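You operate a simulated robot arm through the tools that you are given. There is no shell and no other tool. Be economical: measure what you need, move in short steps, check, and stop when the job is done.

You are at the controls of a simulated robot arm. One attempt, no reset.

## Task
Take the orange-band brush and put it on top of the large red spring. Then take the red-band brush and put it on the top of the small desk. Then take the blue sign and put it on the black tray. Then take the blue spring and leave it on top of the green spool. Then fetch the steel bush and stand it on the wall shelf under the window. Then take the black pin and leave it on the back of the belt bench. Then stack the box that says "corks" from the trolley deck on top of the box marked "seals". Then take the blue stand and leave it on the second board from the bottom of the tall shelf. The order counts. Set down upright: blue sign, black pin, blue stand.

It is judged by the outcome, as a careful person would: the job done as asked, and still so three seconds after it is handed in. It fails if anything else is knocked over, pushed out of place, dropped, spilled or broken. Lids that push on must go on centred and level and be pressed home; caps that screw on are set level and turned clockwise until they are tight.

## Robot
A 6-joint arm with a two-finger gripper on a trunk, on a base that drives. Base frame: it is fixed to the floor where the robot stands at the start and does not move with it; the origin is under the middle of the robot, x ahead of it, y to its left, z up; the surface under the hand at the start is at about z = 889. Readings come in mm, degrees, newtons and seconds.
With the tool pointing down near the work surface it reaches from about 140 to 840 mm from the robot's upright axis, wherever it stands. Its first joint turns from -166.0 to 166.0 degrees. Places, roughly: back of the belt bench [900, 3400, 900]; black pin (3x3x5 cm) [-1100, 2400, 700]; black tray (17x17x3 cm) [800, 700, 900]; blue sign [1000, 500, 1000]; blue spring (3x3x4 cm) [700, 500, 900]; blue stand (6x6x17 cm) [300, 5300, 1000]; green spool (7x7x10 cm) [-900, -900, 900]; large red spring (6x5x11 cm) [300, -3000, 900]; orange-band brush (2x3x6 cm) [500, 0, 900]; red-band brush (2x3x6 cm) [900, 0, 900]; second board of the tall shelf (70x22 cm) [-2420, 5300, 920]; steel bush (2x2x4 cm) [900, 1200, 900]; tall blue box, tall green box, tall red box, tall  [-1250, 2750, 750]; top of the small desk [-800, -1000, 900]; wall shelf under the window (44x22 cm) [940, -880, 780]. Payload 1.66 kg.
Tool frame: the origin (TCP) lies between the finger pads and is the grasp point; the fingertips stand 16 mm ahead of it; z points along the fingers, y is the line along which they close. The gripper opens to 111 mm. The gripper's body begins 104 mm behind the TCP.
Orientation is told as [roll, pitch, yaw] about the base's x, y, z axes, in that order, counted from this pose: with the fingers straight down and closing along the base's y, the tool's x points along the base's -x, its y along +y and its z along -z.

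## Interface
- The arm moves only by the tool jog_arm. Its argument "rows" is a list of rows, each a list of 7 numbers: the shift along the tool's x, y, z in mm, then the turn, a rotation vector about the tool's x, y, z in rad, then the opening, from 0 (shut) to 1 (fully open). In form: [[x, y, z, ax, ay, az, fingers], ...]. A call has 1 to 8 rows; each row shifts and turns the commanded pose from where the row before left it, along the tool's axes as they then stand. Each row takes 0.2 s and may step no farther than 50 mm and 8.6 degrees from the row before; otherwise, or with a gripper value out of range, the whole call is refused. A pose out of reach is approached as far as the arm can. The call stops where the force on the tool passes 40 N (or 10 N more than at its start, if that is more) or the arm is blocked; 0.2 s more then pass. The fingers move at their own pace and stop on an object; they squeeze with about 26 N. The grip force told is the motor's: it shows also when the fingers shut on nothing. Time passes only in rows, and 0.2 s behind the last, so rows that do not move let the fingers close. The reply holds the time, the measured pose of the TCP, the force on the tool along the base axes, the opening and the grip force, in the units named above and with some noise, with the torque about the TCP (base axes, N m) and any sound that the robot's microphone picked up, and new pictures: "views" is both (left out), scene, wrist or none.
- Cameras (640 x 400 px; columns grow to the right, rows downward): "scene" is now at [57.2, 187.3, 1551.4]; the picture's right is [-0.01, -1.00, 0.00], its down [-0.75, 0.00, -0.66] and it looks along [0.66, -0.00, -0.75] (base axes); focal length 291 px, centre (320, 200). "wrist" rides on the gripper at [70, 14, -143] in the tool frame; the picture's right is [-0.19, 0.98, 0.00], its down [-0.87, -0.17, -0.47] and it looks along [-0.46, -0.09, 0.88] (tool axes); focal length 230 px, centre (320, 200).
- raise_lower(by): slides the trunk up (or, below 0, down) by that many mm; the arm and the scene camera ride with it, the base frame stays. It gives what a move gives, with no picture.
- drive_base(legs): drives the robot by 1 to 6 legs, each [ahead, left, turn to the left] in mm, mm and degrees, along the robot's own axes; the way and the turn of a leg run together, so that a leg with both is an arc; at most 1500 mm and 180 degrees a leg. The arm and the cameras ride along, it lands a little off, and it stops where it bumps. It gives what a move gives, and a new picture of the scene camera.
- aim_head(pan, tilt): turns the head with the scene camera to pan (to the left, within 120 degrees either way) and tilt (down, from -29 to 69), counted from straight ahead of the robot. It gives what a move gives, and a new picture of the scene camera.
- probe_pixels(camera, pixels): for up to 12 pixels [column, row] of the newest picture of that camera ("zoom" is the newest enlarged one), the place [x, y, z] in the base frame of the surface seen there, good to about 3 mm. No time passes.
- inspect(camera, box): a new picture of the part [left, top, right, bottom] of that camera's present view, enlarged. No time passes.
- hand_in(): hands the job in; it is judged then, once.

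Keep the steps short. Do not move on a guess: measure, check each grasp and each placing, and mend mistakes. In all there are 322 turns and 360 pictures (those below and enlarged ones count). Leave the gripper open and the arm clear of the work at the hand-in unless told otherwise, and finish with a single line.

The tools are called after ">>>" as a command line: name --pt "numbers of a row" for each row, then --argument value for the rest, lists and objects as JSON in quotes. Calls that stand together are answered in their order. jog_arm: Moves the arm, as the interface text tells. Its arguments: {"type":"object","properties":{"rows":{"type":"array","items":{"type":"array","items":{"type":"number"}}},"views":{"type":"string","enum":["both","scene","wrist","none"]}},"required":["rows"]} The other tools are called the same way: raise_lower (by) slides the trunk up or down; drive_base (legs) drives the base; aim_head (pan, tilt) turns the head that bears the scene camera; probe_pixels (camera, pixels) gives the place of the surface under pixels of a picture; inspect (camera, box) takes an enlarged picture of a part of a camera's view; hand_in () hands the job in.

At the start:

```text
t: 0.0
tcp_pos: [503.5, 71.1, 1130.7]
orientation: [0.1, 0.0, 0.0]
force: [0.5, -0.7, -0.5]
moment: [0.0, 0.01, -0.02]
gripper_width: 111.0
grasp_force: 0.1
trunk travel left (down, up): [-150.0, 440.0]
robot x, y, heading: [1.5, 1.9, -0.1]
head pan, tilt: [-0.3, 48.8]
```

scene: 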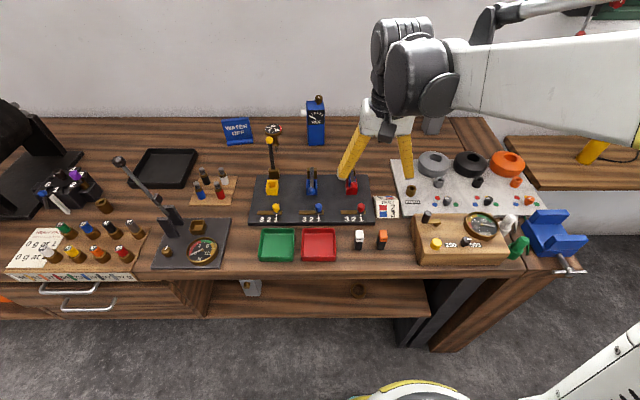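
wrist: 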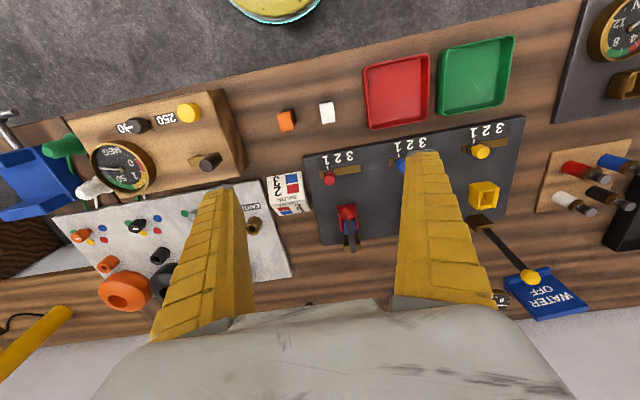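

I see small white and orange items near (359,240) and (382,240) in the scene. I'll enlarge this region and the back area to identify the brushes.

>>> inspect --camera "scene" --box '[330, 180, 450, 260]'

>>> inspect --camera "wrist" --box '[220, 60, 380, 160]'

>>> probe_pixels --camera "scene" --pixels '[[382, 234], [359, 233], [382, 243], [434, 125], [386, 130], [500, 225], [515, 245], [545, 235], [440, 260]]'

```text
5.00 times, centred on (390, 220) of scene
```

zoom: 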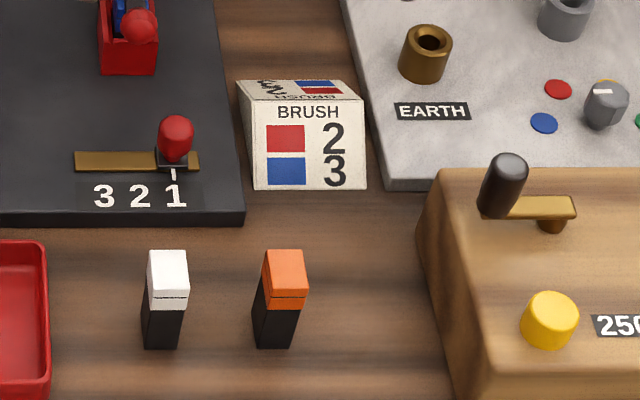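

```text
4.00 times, centred on (300, 110) of wrist
```

zoom: 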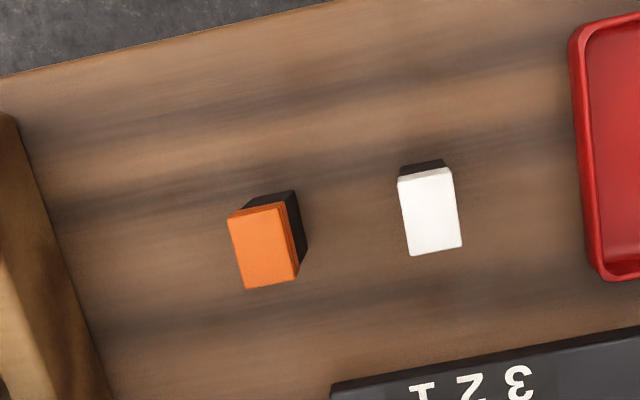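

```text
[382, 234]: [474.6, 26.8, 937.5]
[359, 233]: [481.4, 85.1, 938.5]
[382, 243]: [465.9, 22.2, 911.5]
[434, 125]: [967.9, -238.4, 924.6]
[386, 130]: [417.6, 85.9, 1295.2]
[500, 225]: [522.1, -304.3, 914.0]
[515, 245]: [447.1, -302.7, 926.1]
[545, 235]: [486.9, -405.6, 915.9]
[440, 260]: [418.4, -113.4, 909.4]
```

The orange brush stands at about [475, 25] with its top at about z 938. I'll move above it with the opening reduced to about 50 mm, so the fingers clear the white brush.

>>> jog_arm --pt "14 -23 0 0 0 0 0.45" --pt "14 -23 30 0 0 0 0.45" --pt "0 0 45 0 0 0 0.45" --pt "0 0 45 0 0 0 0.45" --views "wrist"

```text
t: 1.0
tcp_pos: [478.0, 26.8, 1008.6]
orientation: [0.1, 0.0, -0.1]
force: [-0.2, 0.7, -0.3]
moment: [-0.01, 0.0, 0.0]
gripper_width: 52.2
grasp_force: 1.4
trunk travel left (down, up): [-150.0, 440.0]
robot x, y, heading: [3.9, -2.3, 0.0]
head pan, tilt: [-0.3, 48.8]
```

wrist: 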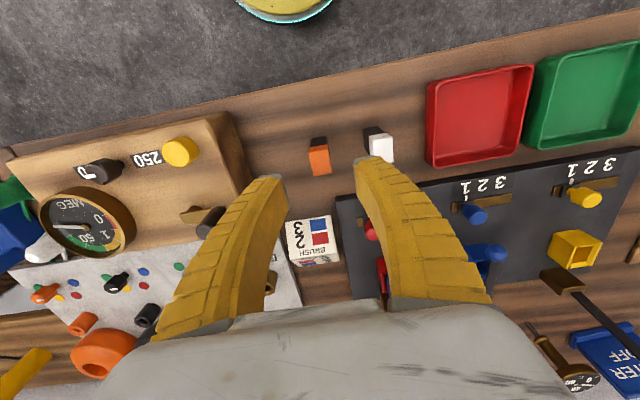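

The brush is at (319,158) in the wrist view, between the fingers. I'll probe its top to check the centring.

>>> probe_pixels --camera "wrist" --pixels '[[311, 153], [328, 150], [313, 171], [329, 170], [320, 161], [318, 142], [382, 148], [370, 140]]'

```text
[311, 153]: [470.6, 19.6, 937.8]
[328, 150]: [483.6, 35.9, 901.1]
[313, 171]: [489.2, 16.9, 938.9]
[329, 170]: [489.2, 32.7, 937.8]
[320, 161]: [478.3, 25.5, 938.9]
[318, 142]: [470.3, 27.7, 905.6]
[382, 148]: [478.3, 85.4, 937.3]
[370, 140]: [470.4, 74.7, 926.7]
```

It's centred at [479, 25.5]. I'll go down 88 mm and close on it.

>>> jog_arm --pt "0 -1 45 0 0 0 0.45" --pt "0 0 43 0 0 0 0.45" --pt "0 0 0 0 0 0 0.1" --pt "0 0 0 0 0 0 0.0" --pt "0 0 0 0 0 0 0.0" --views "wrist"

```text
t: 2.2
tcp_pos: [477.3, 26.1, 920.8]
orientation: [0.0, -0.1, 0.0]
force: [-1.6, 0.6, 3.5]
moment: [-0.02, 0.08, -0.01]
gripper_width: 13.6
grasp_force: 26.5
trunk travel left (down, up): [-150.0, 440.0]
robot x, y, heading: [-2.6, 0.2, -0.0]
head pan, tilt: [-0.3, 48.8]
```

wrist: 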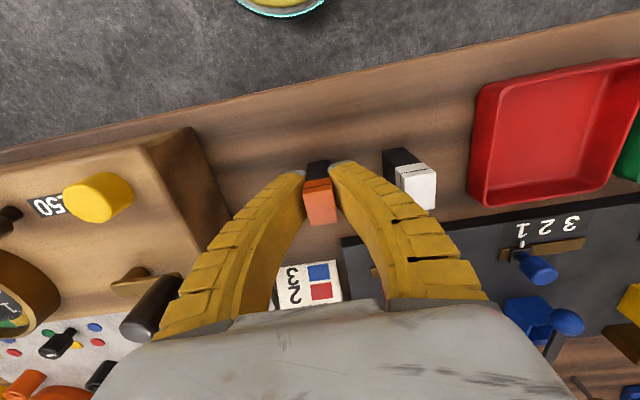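

The grip shows 13.6 mm at 26 N, so it's held. I'll lift it and then look right toward the red spring.

>>> jog_arm --pt "0 0 -45 0 0 0 0" --pt "0 0 -45 0 0 0 0" --pt "0 0 -45 0 0 0 0" --pt "0 0 -45 0 0 0 0" --pt "45 0 -30 0 0 0 0" --pt "45 0 0 0 0 0 0" --pt "45 0 0 0 0 0 0" --views "wrist"

>>> aim_head --pan -90 --tilt 20

```text
refused: row 5 steps farther than a row can; nothing moved
```

```text
t: 3.8
tcp_pos: [476.2, 25.0, 920.9]
orientation: [0.0, -0.1, 0.0]
force: [-0.2, -0.1, 2.8]
moment: [0.0, 0.0, -0.04]
gripper_width: 13.1
grasp_force: 26.5
trunk travel left (down, up): [-150.0, 440.0]
robot x, y, heading: [-0.5, -1.0, -0.2]
head pan, tilt: [-90.0, 20.0]
```

scene: 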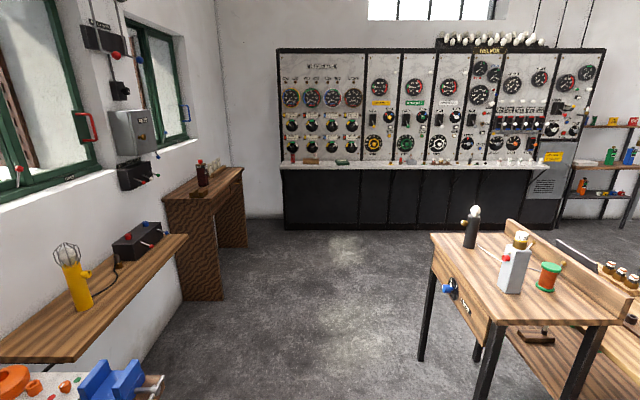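

That row exceeded the 50 mm step limit, so nothing moved. I'll lift with smaller steps, and enlarge the console ledge to find the red spring.

>>> jog_arm --pt "0 0 -45 0 0 0 0" --pt "0 0 -45 0 0 0 0" --pt "0 0 -45 0 0 0 0" --pt "0 0 -45 0 0 0 0" --pt "40 0 -20 0 0 0 0" --pt "45 0 0 0 0 0 0" --pt "45 0 0 0 0 0 0" --views "wrist"

>>> inspect --camera "scene" --box '[270, 120, 430, 220]'

>>> inspect --camera "scene" --box '[420, 120, 580, 220]'

>>> probe_pixels --camera "scene" --pixels '[[293, 160], [311, 161], [293, 152], [340, 165], [342, 220], [420, 310], [425, 355], [475, 240], [548, 275], [600, 150], [205, 175], [100, 330]]'

```text
t: 5.4
tcp_pos: [343.9, 24.0, 1121.2]
orientation: [0.0, -0.1, 0.0]
force: [-0.6, -0.4, 0.2]
moment: [0.01, 0.0, 0.01]
gripper_width: 12.2
grasp_force: 26.0
trunk travel left (down, up): [-150.0, 440.0]
robot x, y, heading: [-2.4, -1.9, 0.2]
head pan, tilt: [-90.0, 20.0]
```

wrist: 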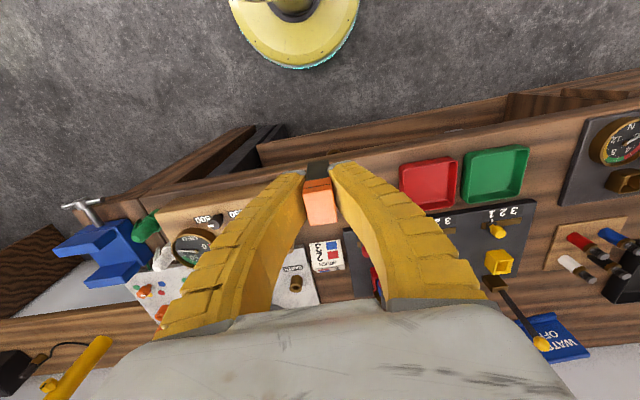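

```text
4.00 times, centred on (350, 170) of scene
```

zoom: 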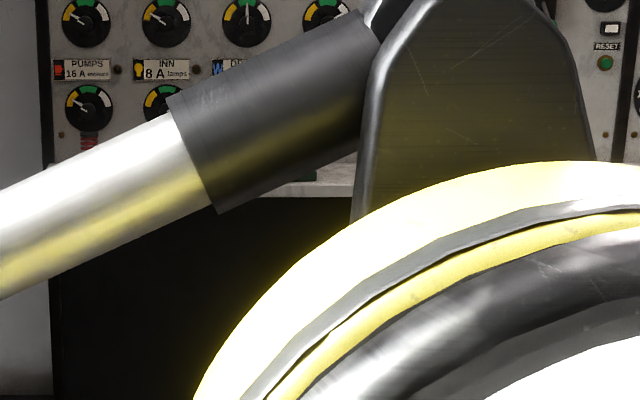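

```text
4.00 times, centred on (500, 170) of scene
```

zoom: 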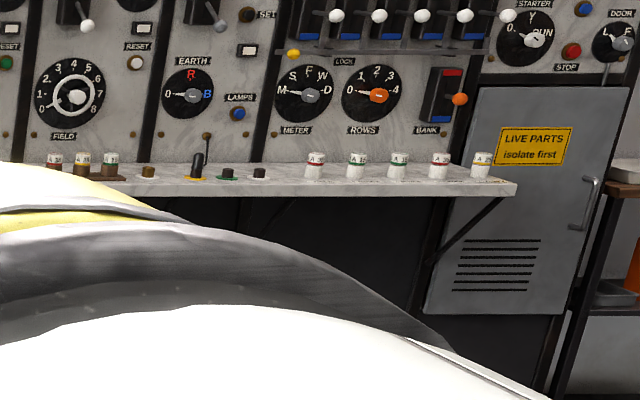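

```text
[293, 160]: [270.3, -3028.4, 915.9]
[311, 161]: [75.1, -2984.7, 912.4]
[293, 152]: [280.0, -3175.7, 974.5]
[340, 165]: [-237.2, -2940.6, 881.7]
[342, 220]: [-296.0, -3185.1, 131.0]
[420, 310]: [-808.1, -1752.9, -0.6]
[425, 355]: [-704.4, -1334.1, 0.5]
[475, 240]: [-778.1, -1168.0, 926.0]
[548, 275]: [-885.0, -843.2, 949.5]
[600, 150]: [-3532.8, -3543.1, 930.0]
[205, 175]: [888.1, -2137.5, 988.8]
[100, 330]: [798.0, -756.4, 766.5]
```

The red spring is on the console ledge near [280, -3040]. I'll turn right and drive there in legs.

>>> drive_base --legs '[[0, 0, -90], [1100, 0, 0], [1250, 250, 0]]'

>>> aim_head --pan 0 --tilt 35

```text
t: 20.7
tcp_pos: [232.9, -2645.5, 1121.7]
orientation: [0.1, 0.0, -90.9]
force: [-0.4, -0.9, -1.1]
moment: [0.02, 0.0, -0.01]
gripper_width: 12.2
grasp_force: 26.2
trunk travel left (down, up): [-150.0, 440.0]
robot x, y, heading: [216.2, -2298.6, -90.9]
head pan, tilt: [-90.0, 20.0]
```

scene: 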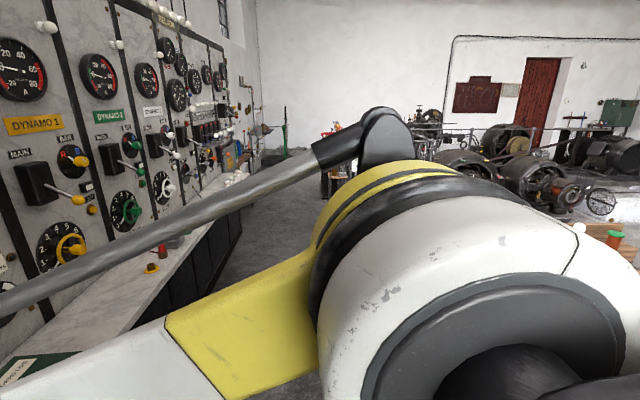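

```text
t: 22.4
tcp_pos: [233.5, -2646.0, 1121.6]
orientation: [0.1, 0.1, -91.0]
force: [0.1, -0.3, -0.7]
moment: [0.02, 0.02, 0.01]
gripper_width: 12.2
grasp_force: 25.9
trunk travel left (down, up): [-150.0, 440.0]
robot x, y, heading: [213.3, -2299.2, -91.0]
head pan, tilt: [0.0, 35.0]
```

scene: 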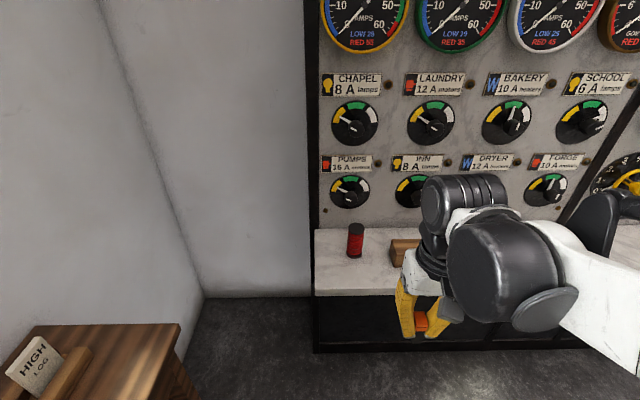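

The red item is at (355,240). I'll zoom in and probe it.

>>> inspect --camera "scene" --box '[315, 200, 435, 275]'

>>> probe_pixels --camera "zoom" --pixels '[[210, 135], [210, 160], [195, 137], [225, 137], [213, 200], [213, 270], [213, 305], [480, 220], [100, 300], [100, 400]]'

```text
5.33 times, centred on (375, 238) of scene
```

zoom: 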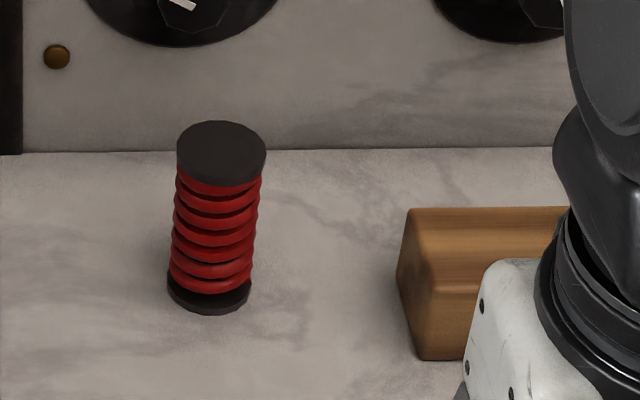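

```text
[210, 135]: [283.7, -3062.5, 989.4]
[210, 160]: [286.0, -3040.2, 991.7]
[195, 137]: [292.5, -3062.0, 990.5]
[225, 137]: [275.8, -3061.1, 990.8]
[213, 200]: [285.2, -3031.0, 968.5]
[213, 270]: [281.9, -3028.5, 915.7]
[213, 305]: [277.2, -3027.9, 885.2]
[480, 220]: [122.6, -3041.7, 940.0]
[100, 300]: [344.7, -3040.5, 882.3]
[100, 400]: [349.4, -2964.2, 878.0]
```

>>> probe_pixels --camera "zoom" --pixels '[[182, 153], [221, 153], [260, 153], [221, 125], [221, 180], [300, 200], [300, 145], [300, 130]]'

```text
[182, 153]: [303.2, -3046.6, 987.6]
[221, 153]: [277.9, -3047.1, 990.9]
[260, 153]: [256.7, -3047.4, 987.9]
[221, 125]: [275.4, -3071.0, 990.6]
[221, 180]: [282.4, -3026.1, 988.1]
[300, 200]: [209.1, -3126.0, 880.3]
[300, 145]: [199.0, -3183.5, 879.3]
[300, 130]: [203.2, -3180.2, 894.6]
```

Spring top centre is [280, -3048, 990]. I'll drive 120 mm closer for an easier reach.

>>> drive_base --legs '[[120, 40, 1]]'

```text
t: 23.6
tcp_pos: [278.6, -2761.6, 1120.6]
orientation: [0.0, 0.1, -90.0]
force: [0.1, 0.2, -0.1]
moment: [0.05, 0.02, -0.03]
gripper_width: 12.3
grasp_force: 26.5
trunk travel left (down, up): [-150.0, 440.0]
robot x, y, heading: [249.0, -2416.9, -90.0]
head pan, tilt: [0.0, 35.0]
```

scene: 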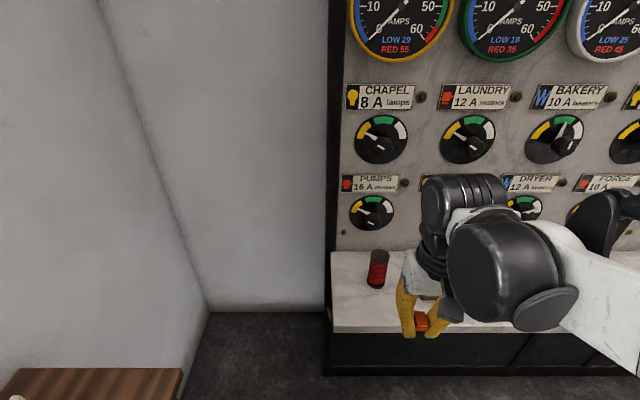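

Now the spring is 286 mm ahead. I'll extend over it at height, and check with the wrist camera.

>>> jog_arm --pt "-45 0 0 0 0 0 0" --pt "-45 0 0 0 0 0 0" --pt "-45 0 0 0 0 0 0" --pt "-45 0 0 0 0 0 0" --pt "-45 0 0 0 0 0 0" --pt "-45 0 30 0 0 0 0" --pt "-16 1 30 0 0 0 0" --views "both"

```text
refused: row 6 steps farther than a row can; nothing moved
```

>>> jog_arm --pt "-45 0 0 0 0 0 0" --pt "-45 0 0 0 0 0 0" --pt "-45 0 0 0 0 0 0" --pt "-45 0 0 0 0 0 0" --pt "-45 0 0 0 0 0 0" --pt "-45 0 20 0 0 0 0" --pt "-16 1 40 0 0 0 0" --views "both"

```text
t: 25.2
tcp_pos: [280.8, -3048.8, 1059.4]
orientation: [0.0, 0.0, -89.9]
force: [-0.2, -0.4, -0.9]
moment: [-0.01, -0.01, 0.02]
gripper_width: 12.1
grasp_force: 25.7
trunk travel left (down, up): [-150.0, 440.0]
robot x, y, heading: [254.8, -2418.5, -89.9]
head pan, tilt: [0.0, 35.0]
```

scene: 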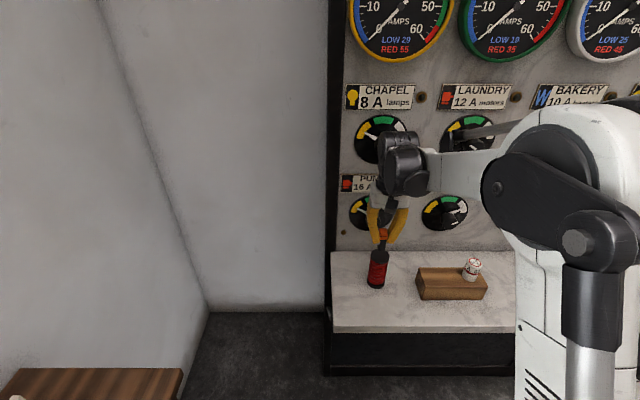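
wrist: 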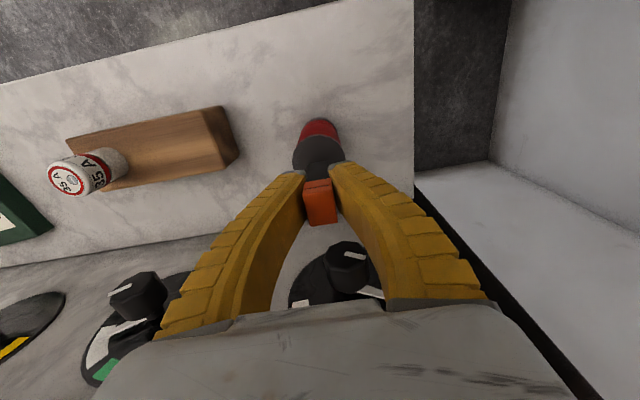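

It's lined up above the disc. I'll lower it 33 mm, then finely.

>>> jog_arm --pt "0 0 20 0 0 0 0" --pt "0 0 12 0 0 0 0" --pt "0 0 2 0 0 0 0" --pt "0 0 1 0 0 0 0" --views "wrist"

>>> inspect --camera "scene" --box '[348, 200, 412, 240]'

```text
t: 26.2
tcp_pos: [280.3, -3047.8, 1027.8]
orientation: [0.0, -0.1, -89.9]
force: [0.7, -0.9, 12.7]
moment: [-0.08, -0.01, 0.01]
gripper_width: 18.5
grasp_force: 25.9
trunk travel left (down, up): [-150.0, 440.0]
robot x, y, heading: [258.6, -2414.5, -89.7]
head pan, tilt: [0.0, 35.0]
```

wrist: 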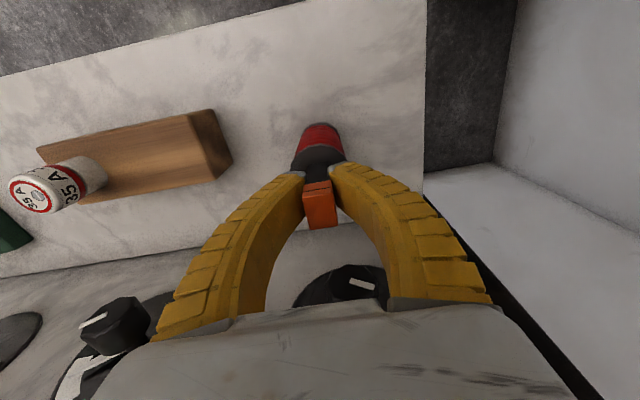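

```text
10.00 times, centred on (380, 220) of scene
```

zoom: 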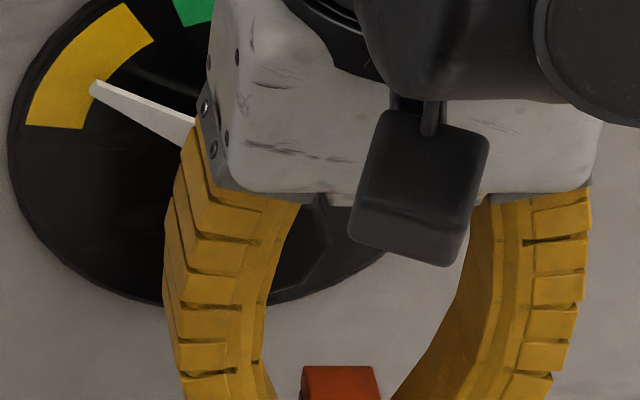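

There's 12.7 N of upward contact force, so the brush rests on the disc. I'll ease up 1 mm, open partly, and check.

>>> jog_arm --pt "0 0 -1 0 0 0 0" --pt "0 0 0 0 0 0 0.3" --pt "0 0 0 0 0 0 0.5" --pt "0 0 0 0 0 0 0.5" --views "wrist"

```text
t: 27.2
tcp_pos: [279.5, -3047.1, 1028.0]
orientation: [0.0, -0.1, -90.1]
force: [1.0, 0.9, 1.1]
moment: [-0.01, -0.05, 0.02]
gripper_width: 57.4
grasp_force: 1.8
trunk travel left (down, up): [-150.0, 440.0]
robot x, y, heading: [252.3, -2416.8, -89.8]
head pan, tilt: [0.0, 35.0]
```

wrist: 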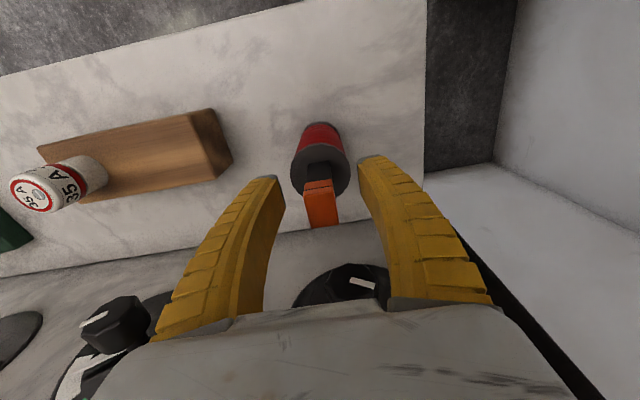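

The brush stands well on the disc. I'll lift up and withdraw.

>>> jog_arm --pt "0 0 -40 0 0 0 0.5" --pt "0 0 -45 0 0 0 0.5" --pt "0 0 -45 0 0 0 0.5" --pt "45 0 0 0 0 0 0.5" --pt "45 0 0 0 0 0 0.5" --pt "45 0 0 0 0 0 0.5" --pt "45 0 0 0 0 0 0.5" --pt "45 0 0 0 0 0 0.5" --views "none"

>>> jog_arm --pt "45 0 0 0 0 0 0.5" --pt "15 0 0 0 0 0 0.5" --views "none"

>>> inspect --camera "scene" --box '[320, 180, 480, 300]'

```text
t: 29.0
tcp_pos: [278.9, -2822.1, 1155.1]
orientation: [0.0, 0.1, -90.0]
force: [0.4, -0.3, 0.8]
moment: [-0.02, 0.0, 0.0]
gripper_width: 57.5
grasp_force: 1.3
trunk travel left (down, up): [-150.0, 440.0]
robot x, y, heading: [256.5, -2413.3, -90.0]
head pan, tilt: [0.0, 35.0]
```

```text
t: 29.6
tcp_pos: [278.8, -2763.0, 1153.9]
orientation: [0.0, 0.0, -89.9]
force: [0.6, 1.2, 0.2]
moment: [-0.03, 0.02, -0.02]
gripper_width: 57.7
grasp_force: 1.4
trunk travel left (down, up): [-150.0, 440.0]
robot x, y, heading: [257.7, -2414.1, -89.9]
head pan, tilt: [0.0, 35.0]
```

```text
3.33 times, centred on (400, 240) of scene
```

zoom: 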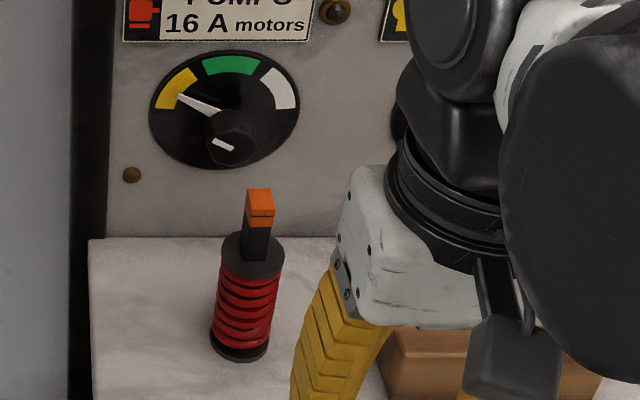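

The orange brush stands on the spring. Next is the red-band brush, so I'll drive back to the main bench.

>>> drive_base --legs '[[-1250, -250, 0], [-1160, 0, 0], [0, 0, 90]]'

>>> aim_head --pan 0 --tilt 40

```text
t: 45.4
tcp_pos: [407.9, 5.3, 1154.8]
orientation: [0.0, 0.0, 1.1]
force: [-0.3, -0.7, -0.1]
moment: [-0.01, 0.04, 0.01]
gripper_width: 57.5
grasp_force: 1.0
trunk travel left (down, up): [-150.0, 440.0]
robot x, y, heading: [56.8, -30.3, 1.2]
head pan, tilt: [0.0, 35.0]
```

scene: 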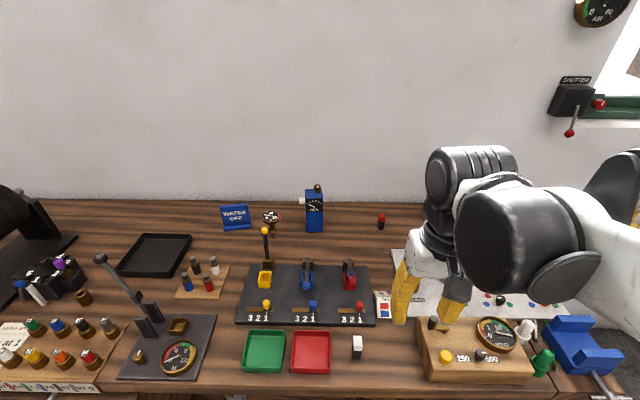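

```text
t: 46.0
tcp_pos: [408.2, 5.1, 1155.5]
orientation: [0.0, 0.1, 1.2]
force: [0.1, -0.4, 0.0]
moment: [-0.03, 0.06, 0.02]
gripper_width: 57.6
grasp_force: 0.8
trunk travel left (down, up): [-150.0, 440.0]
robot x, y, heading: [58.7, -26.2, 1.1]
head pan, tilt: [0.0, 40.0]
```

scene: 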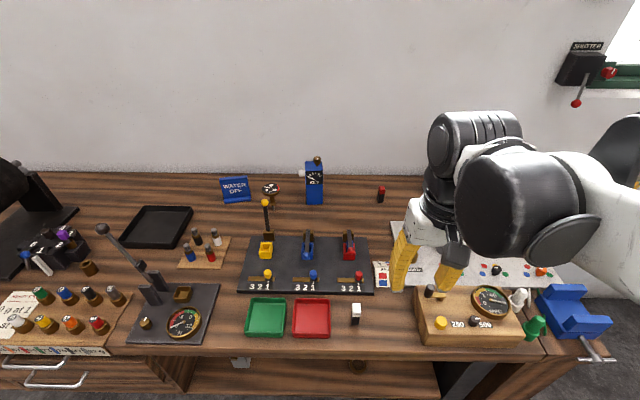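

The red-band brush is at (381,194). I'll zoom and probe it, and probe other items I'll need (sign, tray, blue spring, bush) in this view.

>>> inspect --camera "scene" --box '[341, 165, 421, 215]'

>>> probe_pixels --camera "zoom" --pixels '[[320, 180], [300, 185], [345, 185], [320, 160], [320, 250], [318, 290], [200, 200]]'

>>> probe_pixels --camera "scene" --pixels '[[236, 190], [156, 240], [120, 240], [190, 240], [188, 250], [210, 250], [216, 234], [90, 266], [316, 160], [300, 345]]'

```text
8.00 times, centred on (381, 190) of scene
```

zoom: 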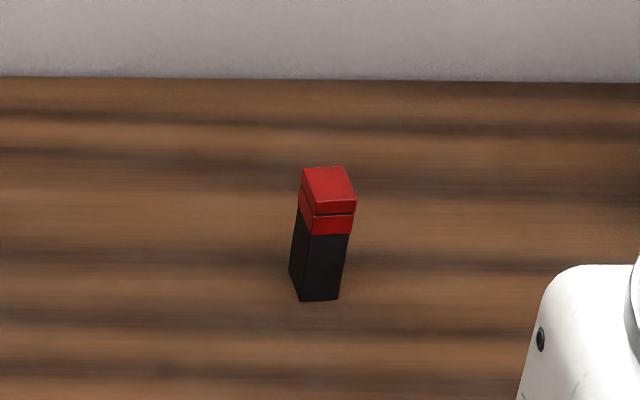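

```text
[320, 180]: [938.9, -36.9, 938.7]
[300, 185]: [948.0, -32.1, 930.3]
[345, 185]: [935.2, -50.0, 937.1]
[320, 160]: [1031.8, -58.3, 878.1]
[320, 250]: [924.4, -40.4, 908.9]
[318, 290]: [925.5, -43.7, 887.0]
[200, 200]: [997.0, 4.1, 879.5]
```

```text
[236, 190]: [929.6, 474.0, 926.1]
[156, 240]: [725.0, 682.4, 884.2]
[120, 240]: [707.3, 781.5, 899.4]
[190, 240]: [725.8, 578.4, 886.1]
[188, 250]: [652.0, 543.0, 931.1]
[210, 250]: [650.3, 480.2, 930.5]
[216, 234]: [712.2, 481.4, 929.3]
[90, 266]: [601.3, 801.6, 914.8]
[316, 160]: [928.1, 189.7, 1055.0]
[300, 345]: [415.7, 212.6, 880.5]
```

The red brush is at about [938, -42]. I'll move the base 70 mm closer to bring it into reach.

>>> drive_base --legs '[[70, 0, -1]]'

```text
t: 47.1
tcp_pos: [480.2, -0.7, 1155.3]
orientation: [0.0, 0.0, 0.2]
force: [0.9, -0.5, -1.3]
moment: [-0.01, 0.06, 0.03]
gripper_width: 57.6
grasp_force: 1.6
trunk travel left (down, up): [-150.0, 440.0]
robot x, y, heading: [131.1, -25.1, 0.3]
head pan, tilt: [0.0, 40.0]
```

scene: 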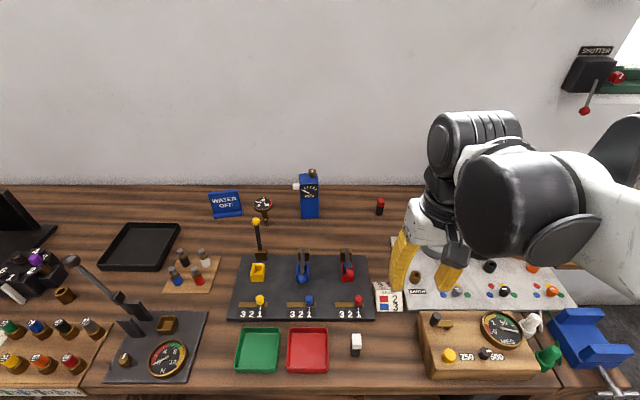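

No bump. I'll extend over the brush (440 mm ahead, 42 mm right), staying high.

>>> jog_arm --pt "-48 -6 0 0 0 0 0.5" --pt "-48 -6 0 0 0 0 0.5" --pt "-48 -6 0 0 0 0 0.5" --pt "-48 -6 0 0 0 0 0.5" --pt "-48 -6 0 0 0 0 0.5" --pt "-48 -6 0 0 0 0 0.5" --pt "-48 -5 0 0 0 0 0.5" --pt "-48 0 0 0 0 0 0.5" --views "none"

>>> jog_arm --pt "-48 0 0 0 0 0 0.5" --pt "-26 0 35 0 0 0 0.5" --pt "0 0 48 0 0 0 0.5" --pt "0 0 48 0 0 0 0.5" --views "wrist"

```text
t: 48.9
tcp_pos: [866.0, -43.3, 1156.1]
orientation: [0.1, 0.0, 0.1]
force: [-0.3, 0.1, 0.7]
moment: [-0.02, 0.04, -0.02]
gripper_width: 57.6
grasp_force: 1.6
trunk travel left (down, up): [-150.0, 440.0]
robot x, y, heading: [127.1, -25.2, -0.1]
head pan, tilt: [0.0, 40.0]
```

```text
t: 49.9
tcp_pos: [937.7, -40.4, 1023.5]
orientation: [-0.1, 0.0, 0.2]
force: [0.5, -0.3, 0.5]
moment: [-0.01, 0.01, 0.02]
gripper_width: 57.7
grasp_force: 1.4
trunk travel left (down, up): [-150.0, 440.0]
robot x, y, heading: [129.3, -27.1, -0.2]
head pan, tilt: [0.0, 40.0]
```

wrist: 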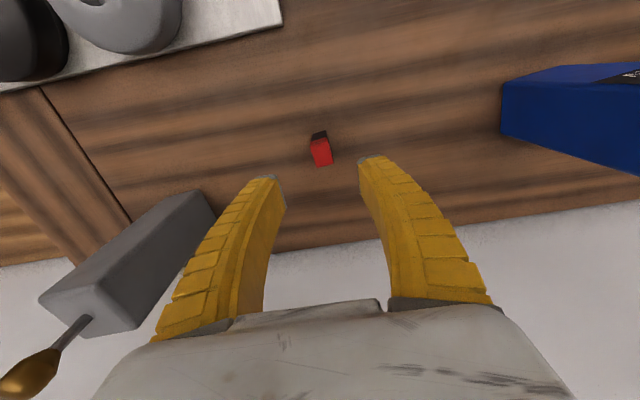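

>>> probe_pixels --camera "wrist" --pixels '[[321, 152], [313, 142], [329, 161], [329, 140], [314, 162], [319, 133], [30, 375], [150, 240], [200, 200]]'

```text
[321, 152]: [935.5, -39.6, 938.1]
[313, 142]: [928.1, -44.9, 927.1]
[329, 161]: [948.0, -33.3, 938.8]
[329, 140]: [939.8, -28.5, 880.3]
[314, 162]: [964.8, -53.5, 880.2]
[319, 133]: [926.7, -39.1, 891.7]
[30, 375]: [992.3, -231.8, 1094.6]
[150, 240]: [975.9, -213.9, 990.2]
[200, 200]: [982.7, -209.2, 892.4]
```

The brush is at [937, -40], bottom at z 880. I'll go down 104 mm and close.

>>> jog_arm --pt "0 0 48 0 0 0 0.5" --pt "0 0 40 0 0 0 0.45" --pt "0 0 16 0 0 0 0.45" --pt "0 0 0 0 0 0 0.1" --pt "0 0 0 0 0 0 0.0" --pt "0 0 0 0 0 0 0.0" --views "wrist"

```text
t: 51.3
tcp_pos: [936.9, -38.7, 920.6]
orientation: [0.0, 0.1, 0.2]
force: [0.4, 0.2, 4.6]
moment: [0.0, -0.02, -0.05]
gripper_width: 14.2
grasp_force: 25.8
trunk travel left (down, up): [-150.0, 440.0]
robot x, y, heading: [128.2, -23.5, -0.1]
head pan, tilt: [0.0, 40.0]
```

wrist: 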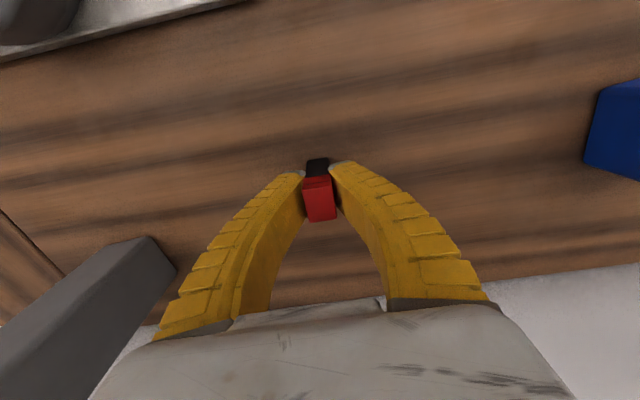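

Held. I'll lift straight up and retract.

>>> jog_arm --pt "0 0 -48 0 0 0 0" --pt "0 0 -48 0 0 0 0" --pt "0 0 -48 0 0 0 0" --pt "0 0 -48 0 0 0 0" --pt "0 0 -48 0 0 0 0" --pt "48 0 0 0 0 0 0" --pt "48 0 0 0 0 0 0" --pt "48 0 0 0 0 0 0" --views "none"

>>> jog_arm --pt "48 0 0 0 0 0 0" --pt "48 0 0 0 0 0 0" --pt "48 0 0 0 0 0 0" --pt "48 0 0 0 0 0 0" --pt "48 0 0 0 0 0 0" --pt "48 0 0 0 0 0 0" --pt "48 0 0 0 0 0 0" --views "wrist"

>>> drive_base --legs '[[-130, 0, 0], [0, 0, -90]]'

>>> aim_head --pan -50 --tilt 35

```text
t: 53.1
tcp_pos: [786.9, -40.4, 1159.8]
orientation: [0.0, 0.1, 0.1]
force: [0.5, -0.7, -1.3]
moment: [0.02, -0.02, -0.01]
gripper_width: 12.0
grasp_force: 26.3
out of reach, approached as far as the arm can: row 5
trunk travel left (down, up): [-150.0, 440.0]
robot x, y, heading: [129.4, -26.7, 0.1]
head pan, tilt: [0.0, 40.0]
```

```text
t: 54.7
tcp_pos: [451.6, -42.9, 1158.3]
orientation: [0.0, 0.0, 0.1]
force: [0.6, -0.4, -0.2]
moment: [-0.02, 0.0, -0.01]
gripper_width: 12.2
grasp_force: 25.7
trunk travel left (down, up): [-150.0, 440.0]
robot x, y, heading: [127.7, -29.7, 0.2]
head pan, tilt: [0.0, 40.0]
```

wrist: 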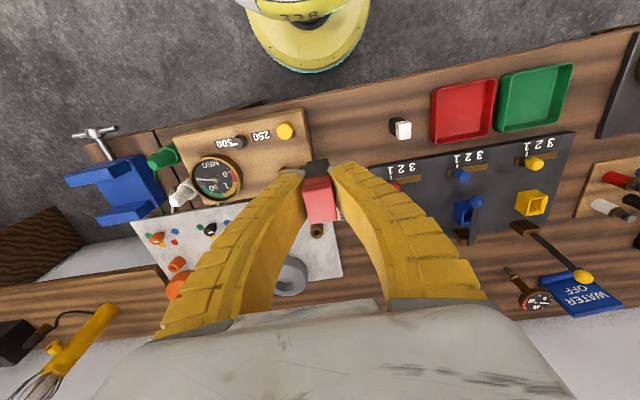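

```text
t: 59.8
tcp_pos: [-20.2, -348.3, 1159.3]
orientation: [0.0, 0.0, -90.8]
force: [-0.3, 0.3, -0.4]
moment: [0.0, -0.05, 0.03]
gripper_width: 12.1
grasp_force: 26.9
trunk travel left (down, up): [-150.0, 440.0]
robot x, y, heading: [-1.3, -28.3, -90.8]
head pan, tilt: [0.0, 40.0]
```

scene: 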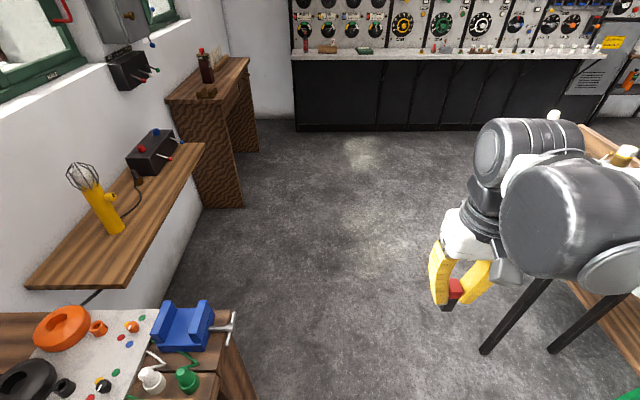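

```text
t: 61.0
tcp_pos: [-21.7, -348.2, 1158.8]
orientation: [0.0, 0.0, -90.8]
force: [0.5, 1.4, -0.9]
moment: [0.02, 0.03, -0.01]
gripper_width: 12.0
grasp_force: 26.2
trunk travel left (down, up): [-150.0, 440.0]
robot x, y, heading: [-0.5, -26.5, -90.8]
head pan, tilt: [-50.0, 35.0]
```

scene: 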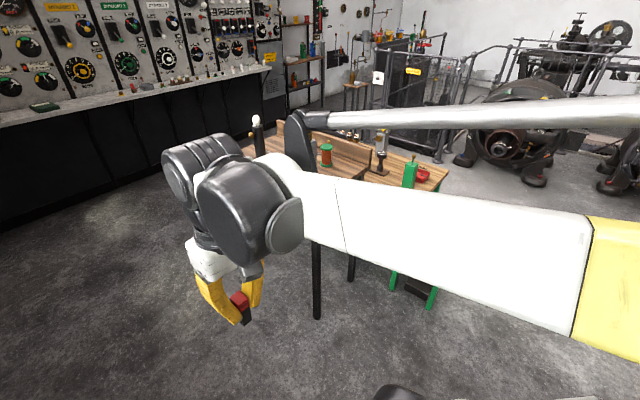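

The arm hides the desk. I'll drive so that I face the desk from its front side.

>>> drive_base --legs '[[960, 50, 0], [0, 0, -89]]'

>>> aim_head --pan 0 --tilt 45

```text
t: 69.8
tcp_pos: [-281.1, -975.5, 1159.4]
orientation: [0.0, 0.0, -178.9]
force: [0.2, -0.1, -0.2]
moment: [0.0, 0.0, -0.03]
gripper_width: 12.1
grasp_force: 26.5
trunk travel left (down, up): [-150.0, 440.0]
robot x, y, heading: [37.4, -987.0, -178.8]
head pan, tilt: [-50.0, 35.0]
```

scene: 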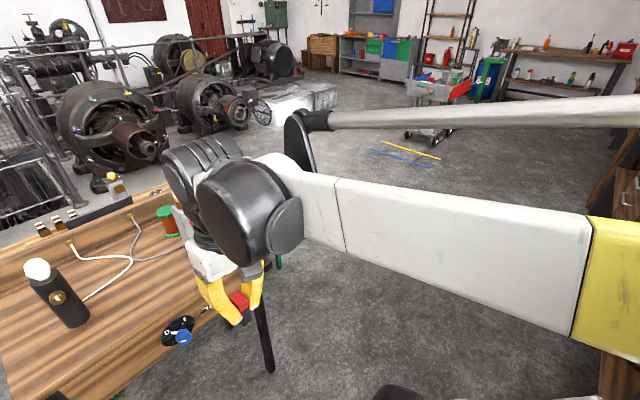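

```text
t: 71.0
tcp_pos: [-280.9, -976.6, 1157.9]
orientation: [-0.1, 0.0, -178.9]
force: [0.2, 0.3, 0.4]
moment: [-0.02, 0.01, 0.01]
gripper_width: 12.1
grasp_force: 26.2
trunk travel left (down, up): [-150.0, 440.0]
robot x, y, heading: [40.4, -990.3, -178.9]
head pan, tilt: [0.0, 45.0]
```

scene: 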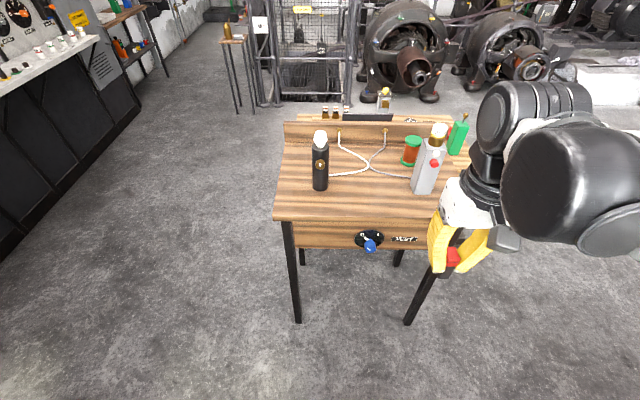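

Now the desk is visible. There is free space between the bottles near the front edge, around (360,197). I'll probe the surfaces.

>>> probe_pixels --camera "scene" --pixels '[[365, 195], [330, 205], [400, 205], [275, 215], [440, 215], [365, 172], [320, 165], [425, 175], [411, 155], [413, 143], [365, 210], [320, 190]]'

>>> inspect --camera "scene" --box '[270, 110, 480, 240]'

```text
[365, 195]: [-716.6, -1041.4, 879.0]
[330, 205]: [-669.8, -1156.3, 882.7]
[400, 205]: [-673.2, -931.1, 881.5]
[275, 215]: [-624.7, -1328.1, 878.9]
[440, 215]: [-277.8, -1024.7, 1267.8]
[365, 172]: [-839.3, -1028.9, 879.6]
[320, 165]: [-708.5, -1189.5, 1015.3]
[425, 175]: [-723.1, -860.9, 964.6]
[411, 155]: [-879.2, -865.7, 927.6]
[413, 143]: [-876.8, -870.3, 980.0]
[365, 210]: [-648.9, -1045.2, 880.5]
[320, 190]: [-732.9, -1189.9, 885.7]
```

```text
3.05 times, centred on (375, 175) of scene
```

zoom: 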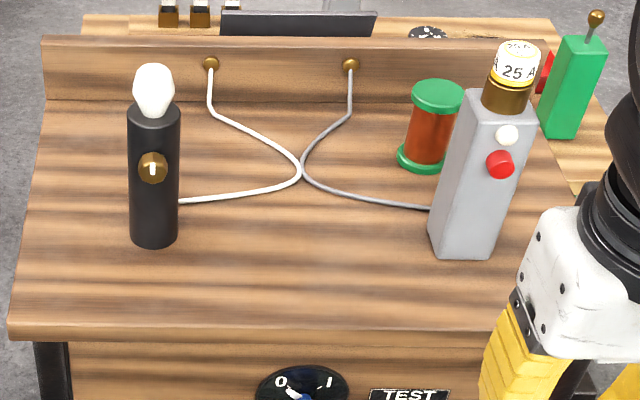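

The desk top is at z 880. I'll place the brush at about [-690, -1045], in the clear front middle. I'll extend there first.

>>> jog_arm --pt "-47 7 0 0 0 0 0" --pt "-47 7 0 0 0 0 0" --pt "-47 7 0 0 0 0 0" --pt "-47 7 0 0 0 0 0" --pt "-47 7 0 0 0 0 0" --pt "-47 7 0 0 0 0 0" --pt "-47 7 0 0 0 0 0" --pt "-47 7 0 0 0 0 0" --views "none"

>>> jog_arm --pt "-34 5 30 0 0 0 0" --pt "0 0 48 0 0 0 0" --pt "0 0 48 0 0 0 0" --pt "0 0 48 0 0 0 0" --pt "0 0 30 0 0 0 0" --views "both"

```text
t: 72.8
tcp_pos: [-655.7, -1038.6, 1155.9]
orientation: [0.1, 0.0, -178.9]
force: [-0.5, 0.9, -0.4]
moment: [0.0, -0.03, 0.02]
gripper_width: 12.5
grasp_force: 26.2
trunk travel left (down, up): [-150.0, 440.0]
robot x, y, heading: [44.1, -983.4, -178.6]
head pan, tilt: [0.0, 45.0]
```

```text
t: 74.0
tcp_pos: [-690.1, -1043.3, 955.5]
orientation: [0.0, 0.1, -179.0]
force: [-0.3, 0.6, -0.2]
moment: [0.03, 0.02, 0.03]
gripper_width: 12.1
grasp_force: 26.1
trunk travel left (down, up): [-150.0, 440.0]
robot x, y, heading: [41.4, -986.0, -178.9]
head pan, tilt: [0.0, 45.0]
```

scene: 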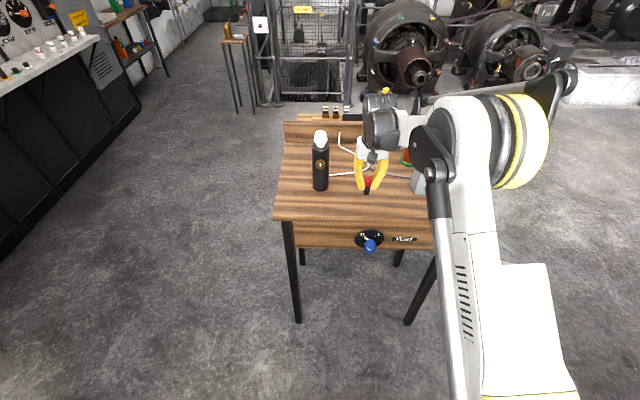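
wrist: 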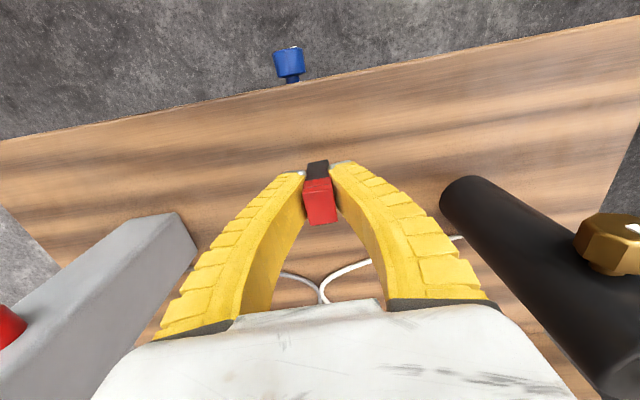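

Clear around. I'll lower the last ~35 mm in small steps until contact.

>>> jog_arm --pt "0 0 20 0 0 0 0" --pt "0 0 10 0 0 0 0" --pt "0 0 3 0 0 0 0" --pt "0 0 2 0 0 0 0" --views "none"

```text
t: 75.0
tcp_pos: [-690.7, -1044.1, 920.0]
orientation: [0.0, -0.1, -178.9]
force: [-0.6, 0.5, 2.2]
moment: [-0.03, 0.03, -0.03]
gripper_width: 13.3
grasp_force: 25.9
trunk travel left (down, up): [-150.0, 440.0]
robot x, y, heading: [39.9, -985.8, -179.0]
head pan, tilt: [0.0, 45.0]
```

Light contact. I'll release and rise.

>>> jog_arm --pt "0 0 0 0 0 0 0.3" --pt "0 0 0 0 0 0 0.5" --pt "0 0 -20 0 0 0 0.5" --pt "0 0 -45 0 0 0 0.5" --pt "0 0 -45 0 0 0 0.5" --pt "0 0 -48 0 0 0 0.5" --pt "0 0 -48 0 0 0 0.5" --pt "0 0 -30 0 0 0 0.5" --views "wrist"

>>> jog_arm --pt "48 0 0 0 0 0 0.5" --pt "48 0 0 0 0 0 0.5" --pt "48 0 0 0 0 0 0.5" --pt "48 0 0 0 0 0 0.5" --pt "48 0 0 0 0 0 0.5" --pt "48 0 0 0 0 0 0.5" --pt "48 0 0 0 0 0 0.5" --pt "48 0 0 0 0 0 0.5" --views "scene"

```text
t: 76.8
tcp_pos: [-688.6, -1042.7, 1155.5]
orientation: [0.0, 0.0, -179.0]
force: [-0.2, -0.5, -1.1]
moment: [0.0, -0.01, 0.01]
gripper_width: 57.4
grasp_force: 1.2
trunk travel left (down, up): [-150.0, 440.0]
robot x, y, heading: [41.5, -982.7, -179.1]
head pan, tilt: [0.0, 45.0]
```

wrist: 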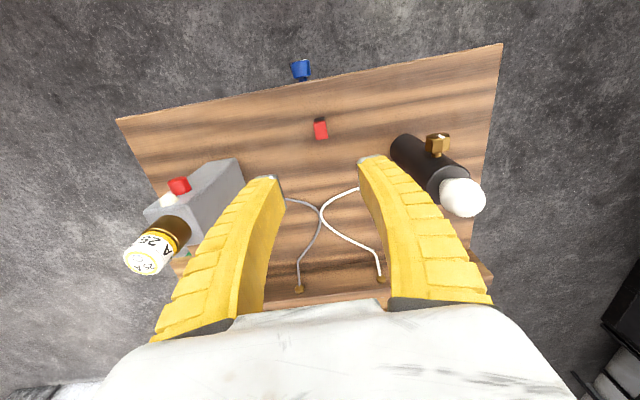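

```text
t: 78.6
tcp_pos: [-303.0, -1037.5, 1156.0]
orientation: [0.0, -0.1, -178.9]
force: [0.1, -0.4, 1.1]
moment: [0.02, 0.03, 0.0]
gripper_width: 57.7
grasp_force: 1.3
trunk travel left (down, up): [-150.0, 440.0]
robot x, y, heading: [43.4, -982.2, -179.0]
head pan, tilt: [0.0, 45.0]
```

scene: 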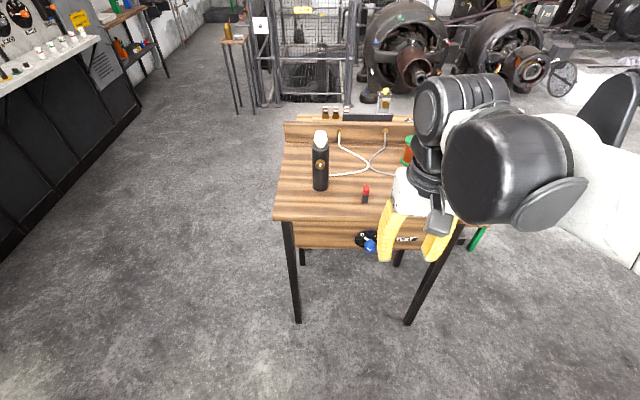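

The red brush stands on the desk. Next is the blue sign. I'll turn back to face the bench and drive sideways to about y = 580.

>>> drive_base --legs '[[0, 0, 179], [0, 1000, 0], [0, 560, 0]]'

```text
t: 93.9
tcp_pos: [412.7, 622.7, 1155.8]
orientation: [0.1, 0.0, -0.8]
force: [-0.4, 1.0, -0.1]
moment: [-0.02, -0.01, -0.01]
gripper_width: 57.6
grasp_force: 1.4
trunk travel left (down, up): [-150.0, 440.0]
robot x, y, heading: [66.3, 581.5, -0.6]
head pan, tilt: [0.0, 45.0]
```

scene: 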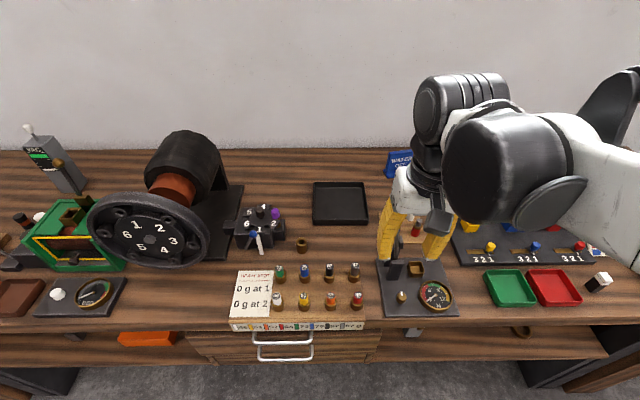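

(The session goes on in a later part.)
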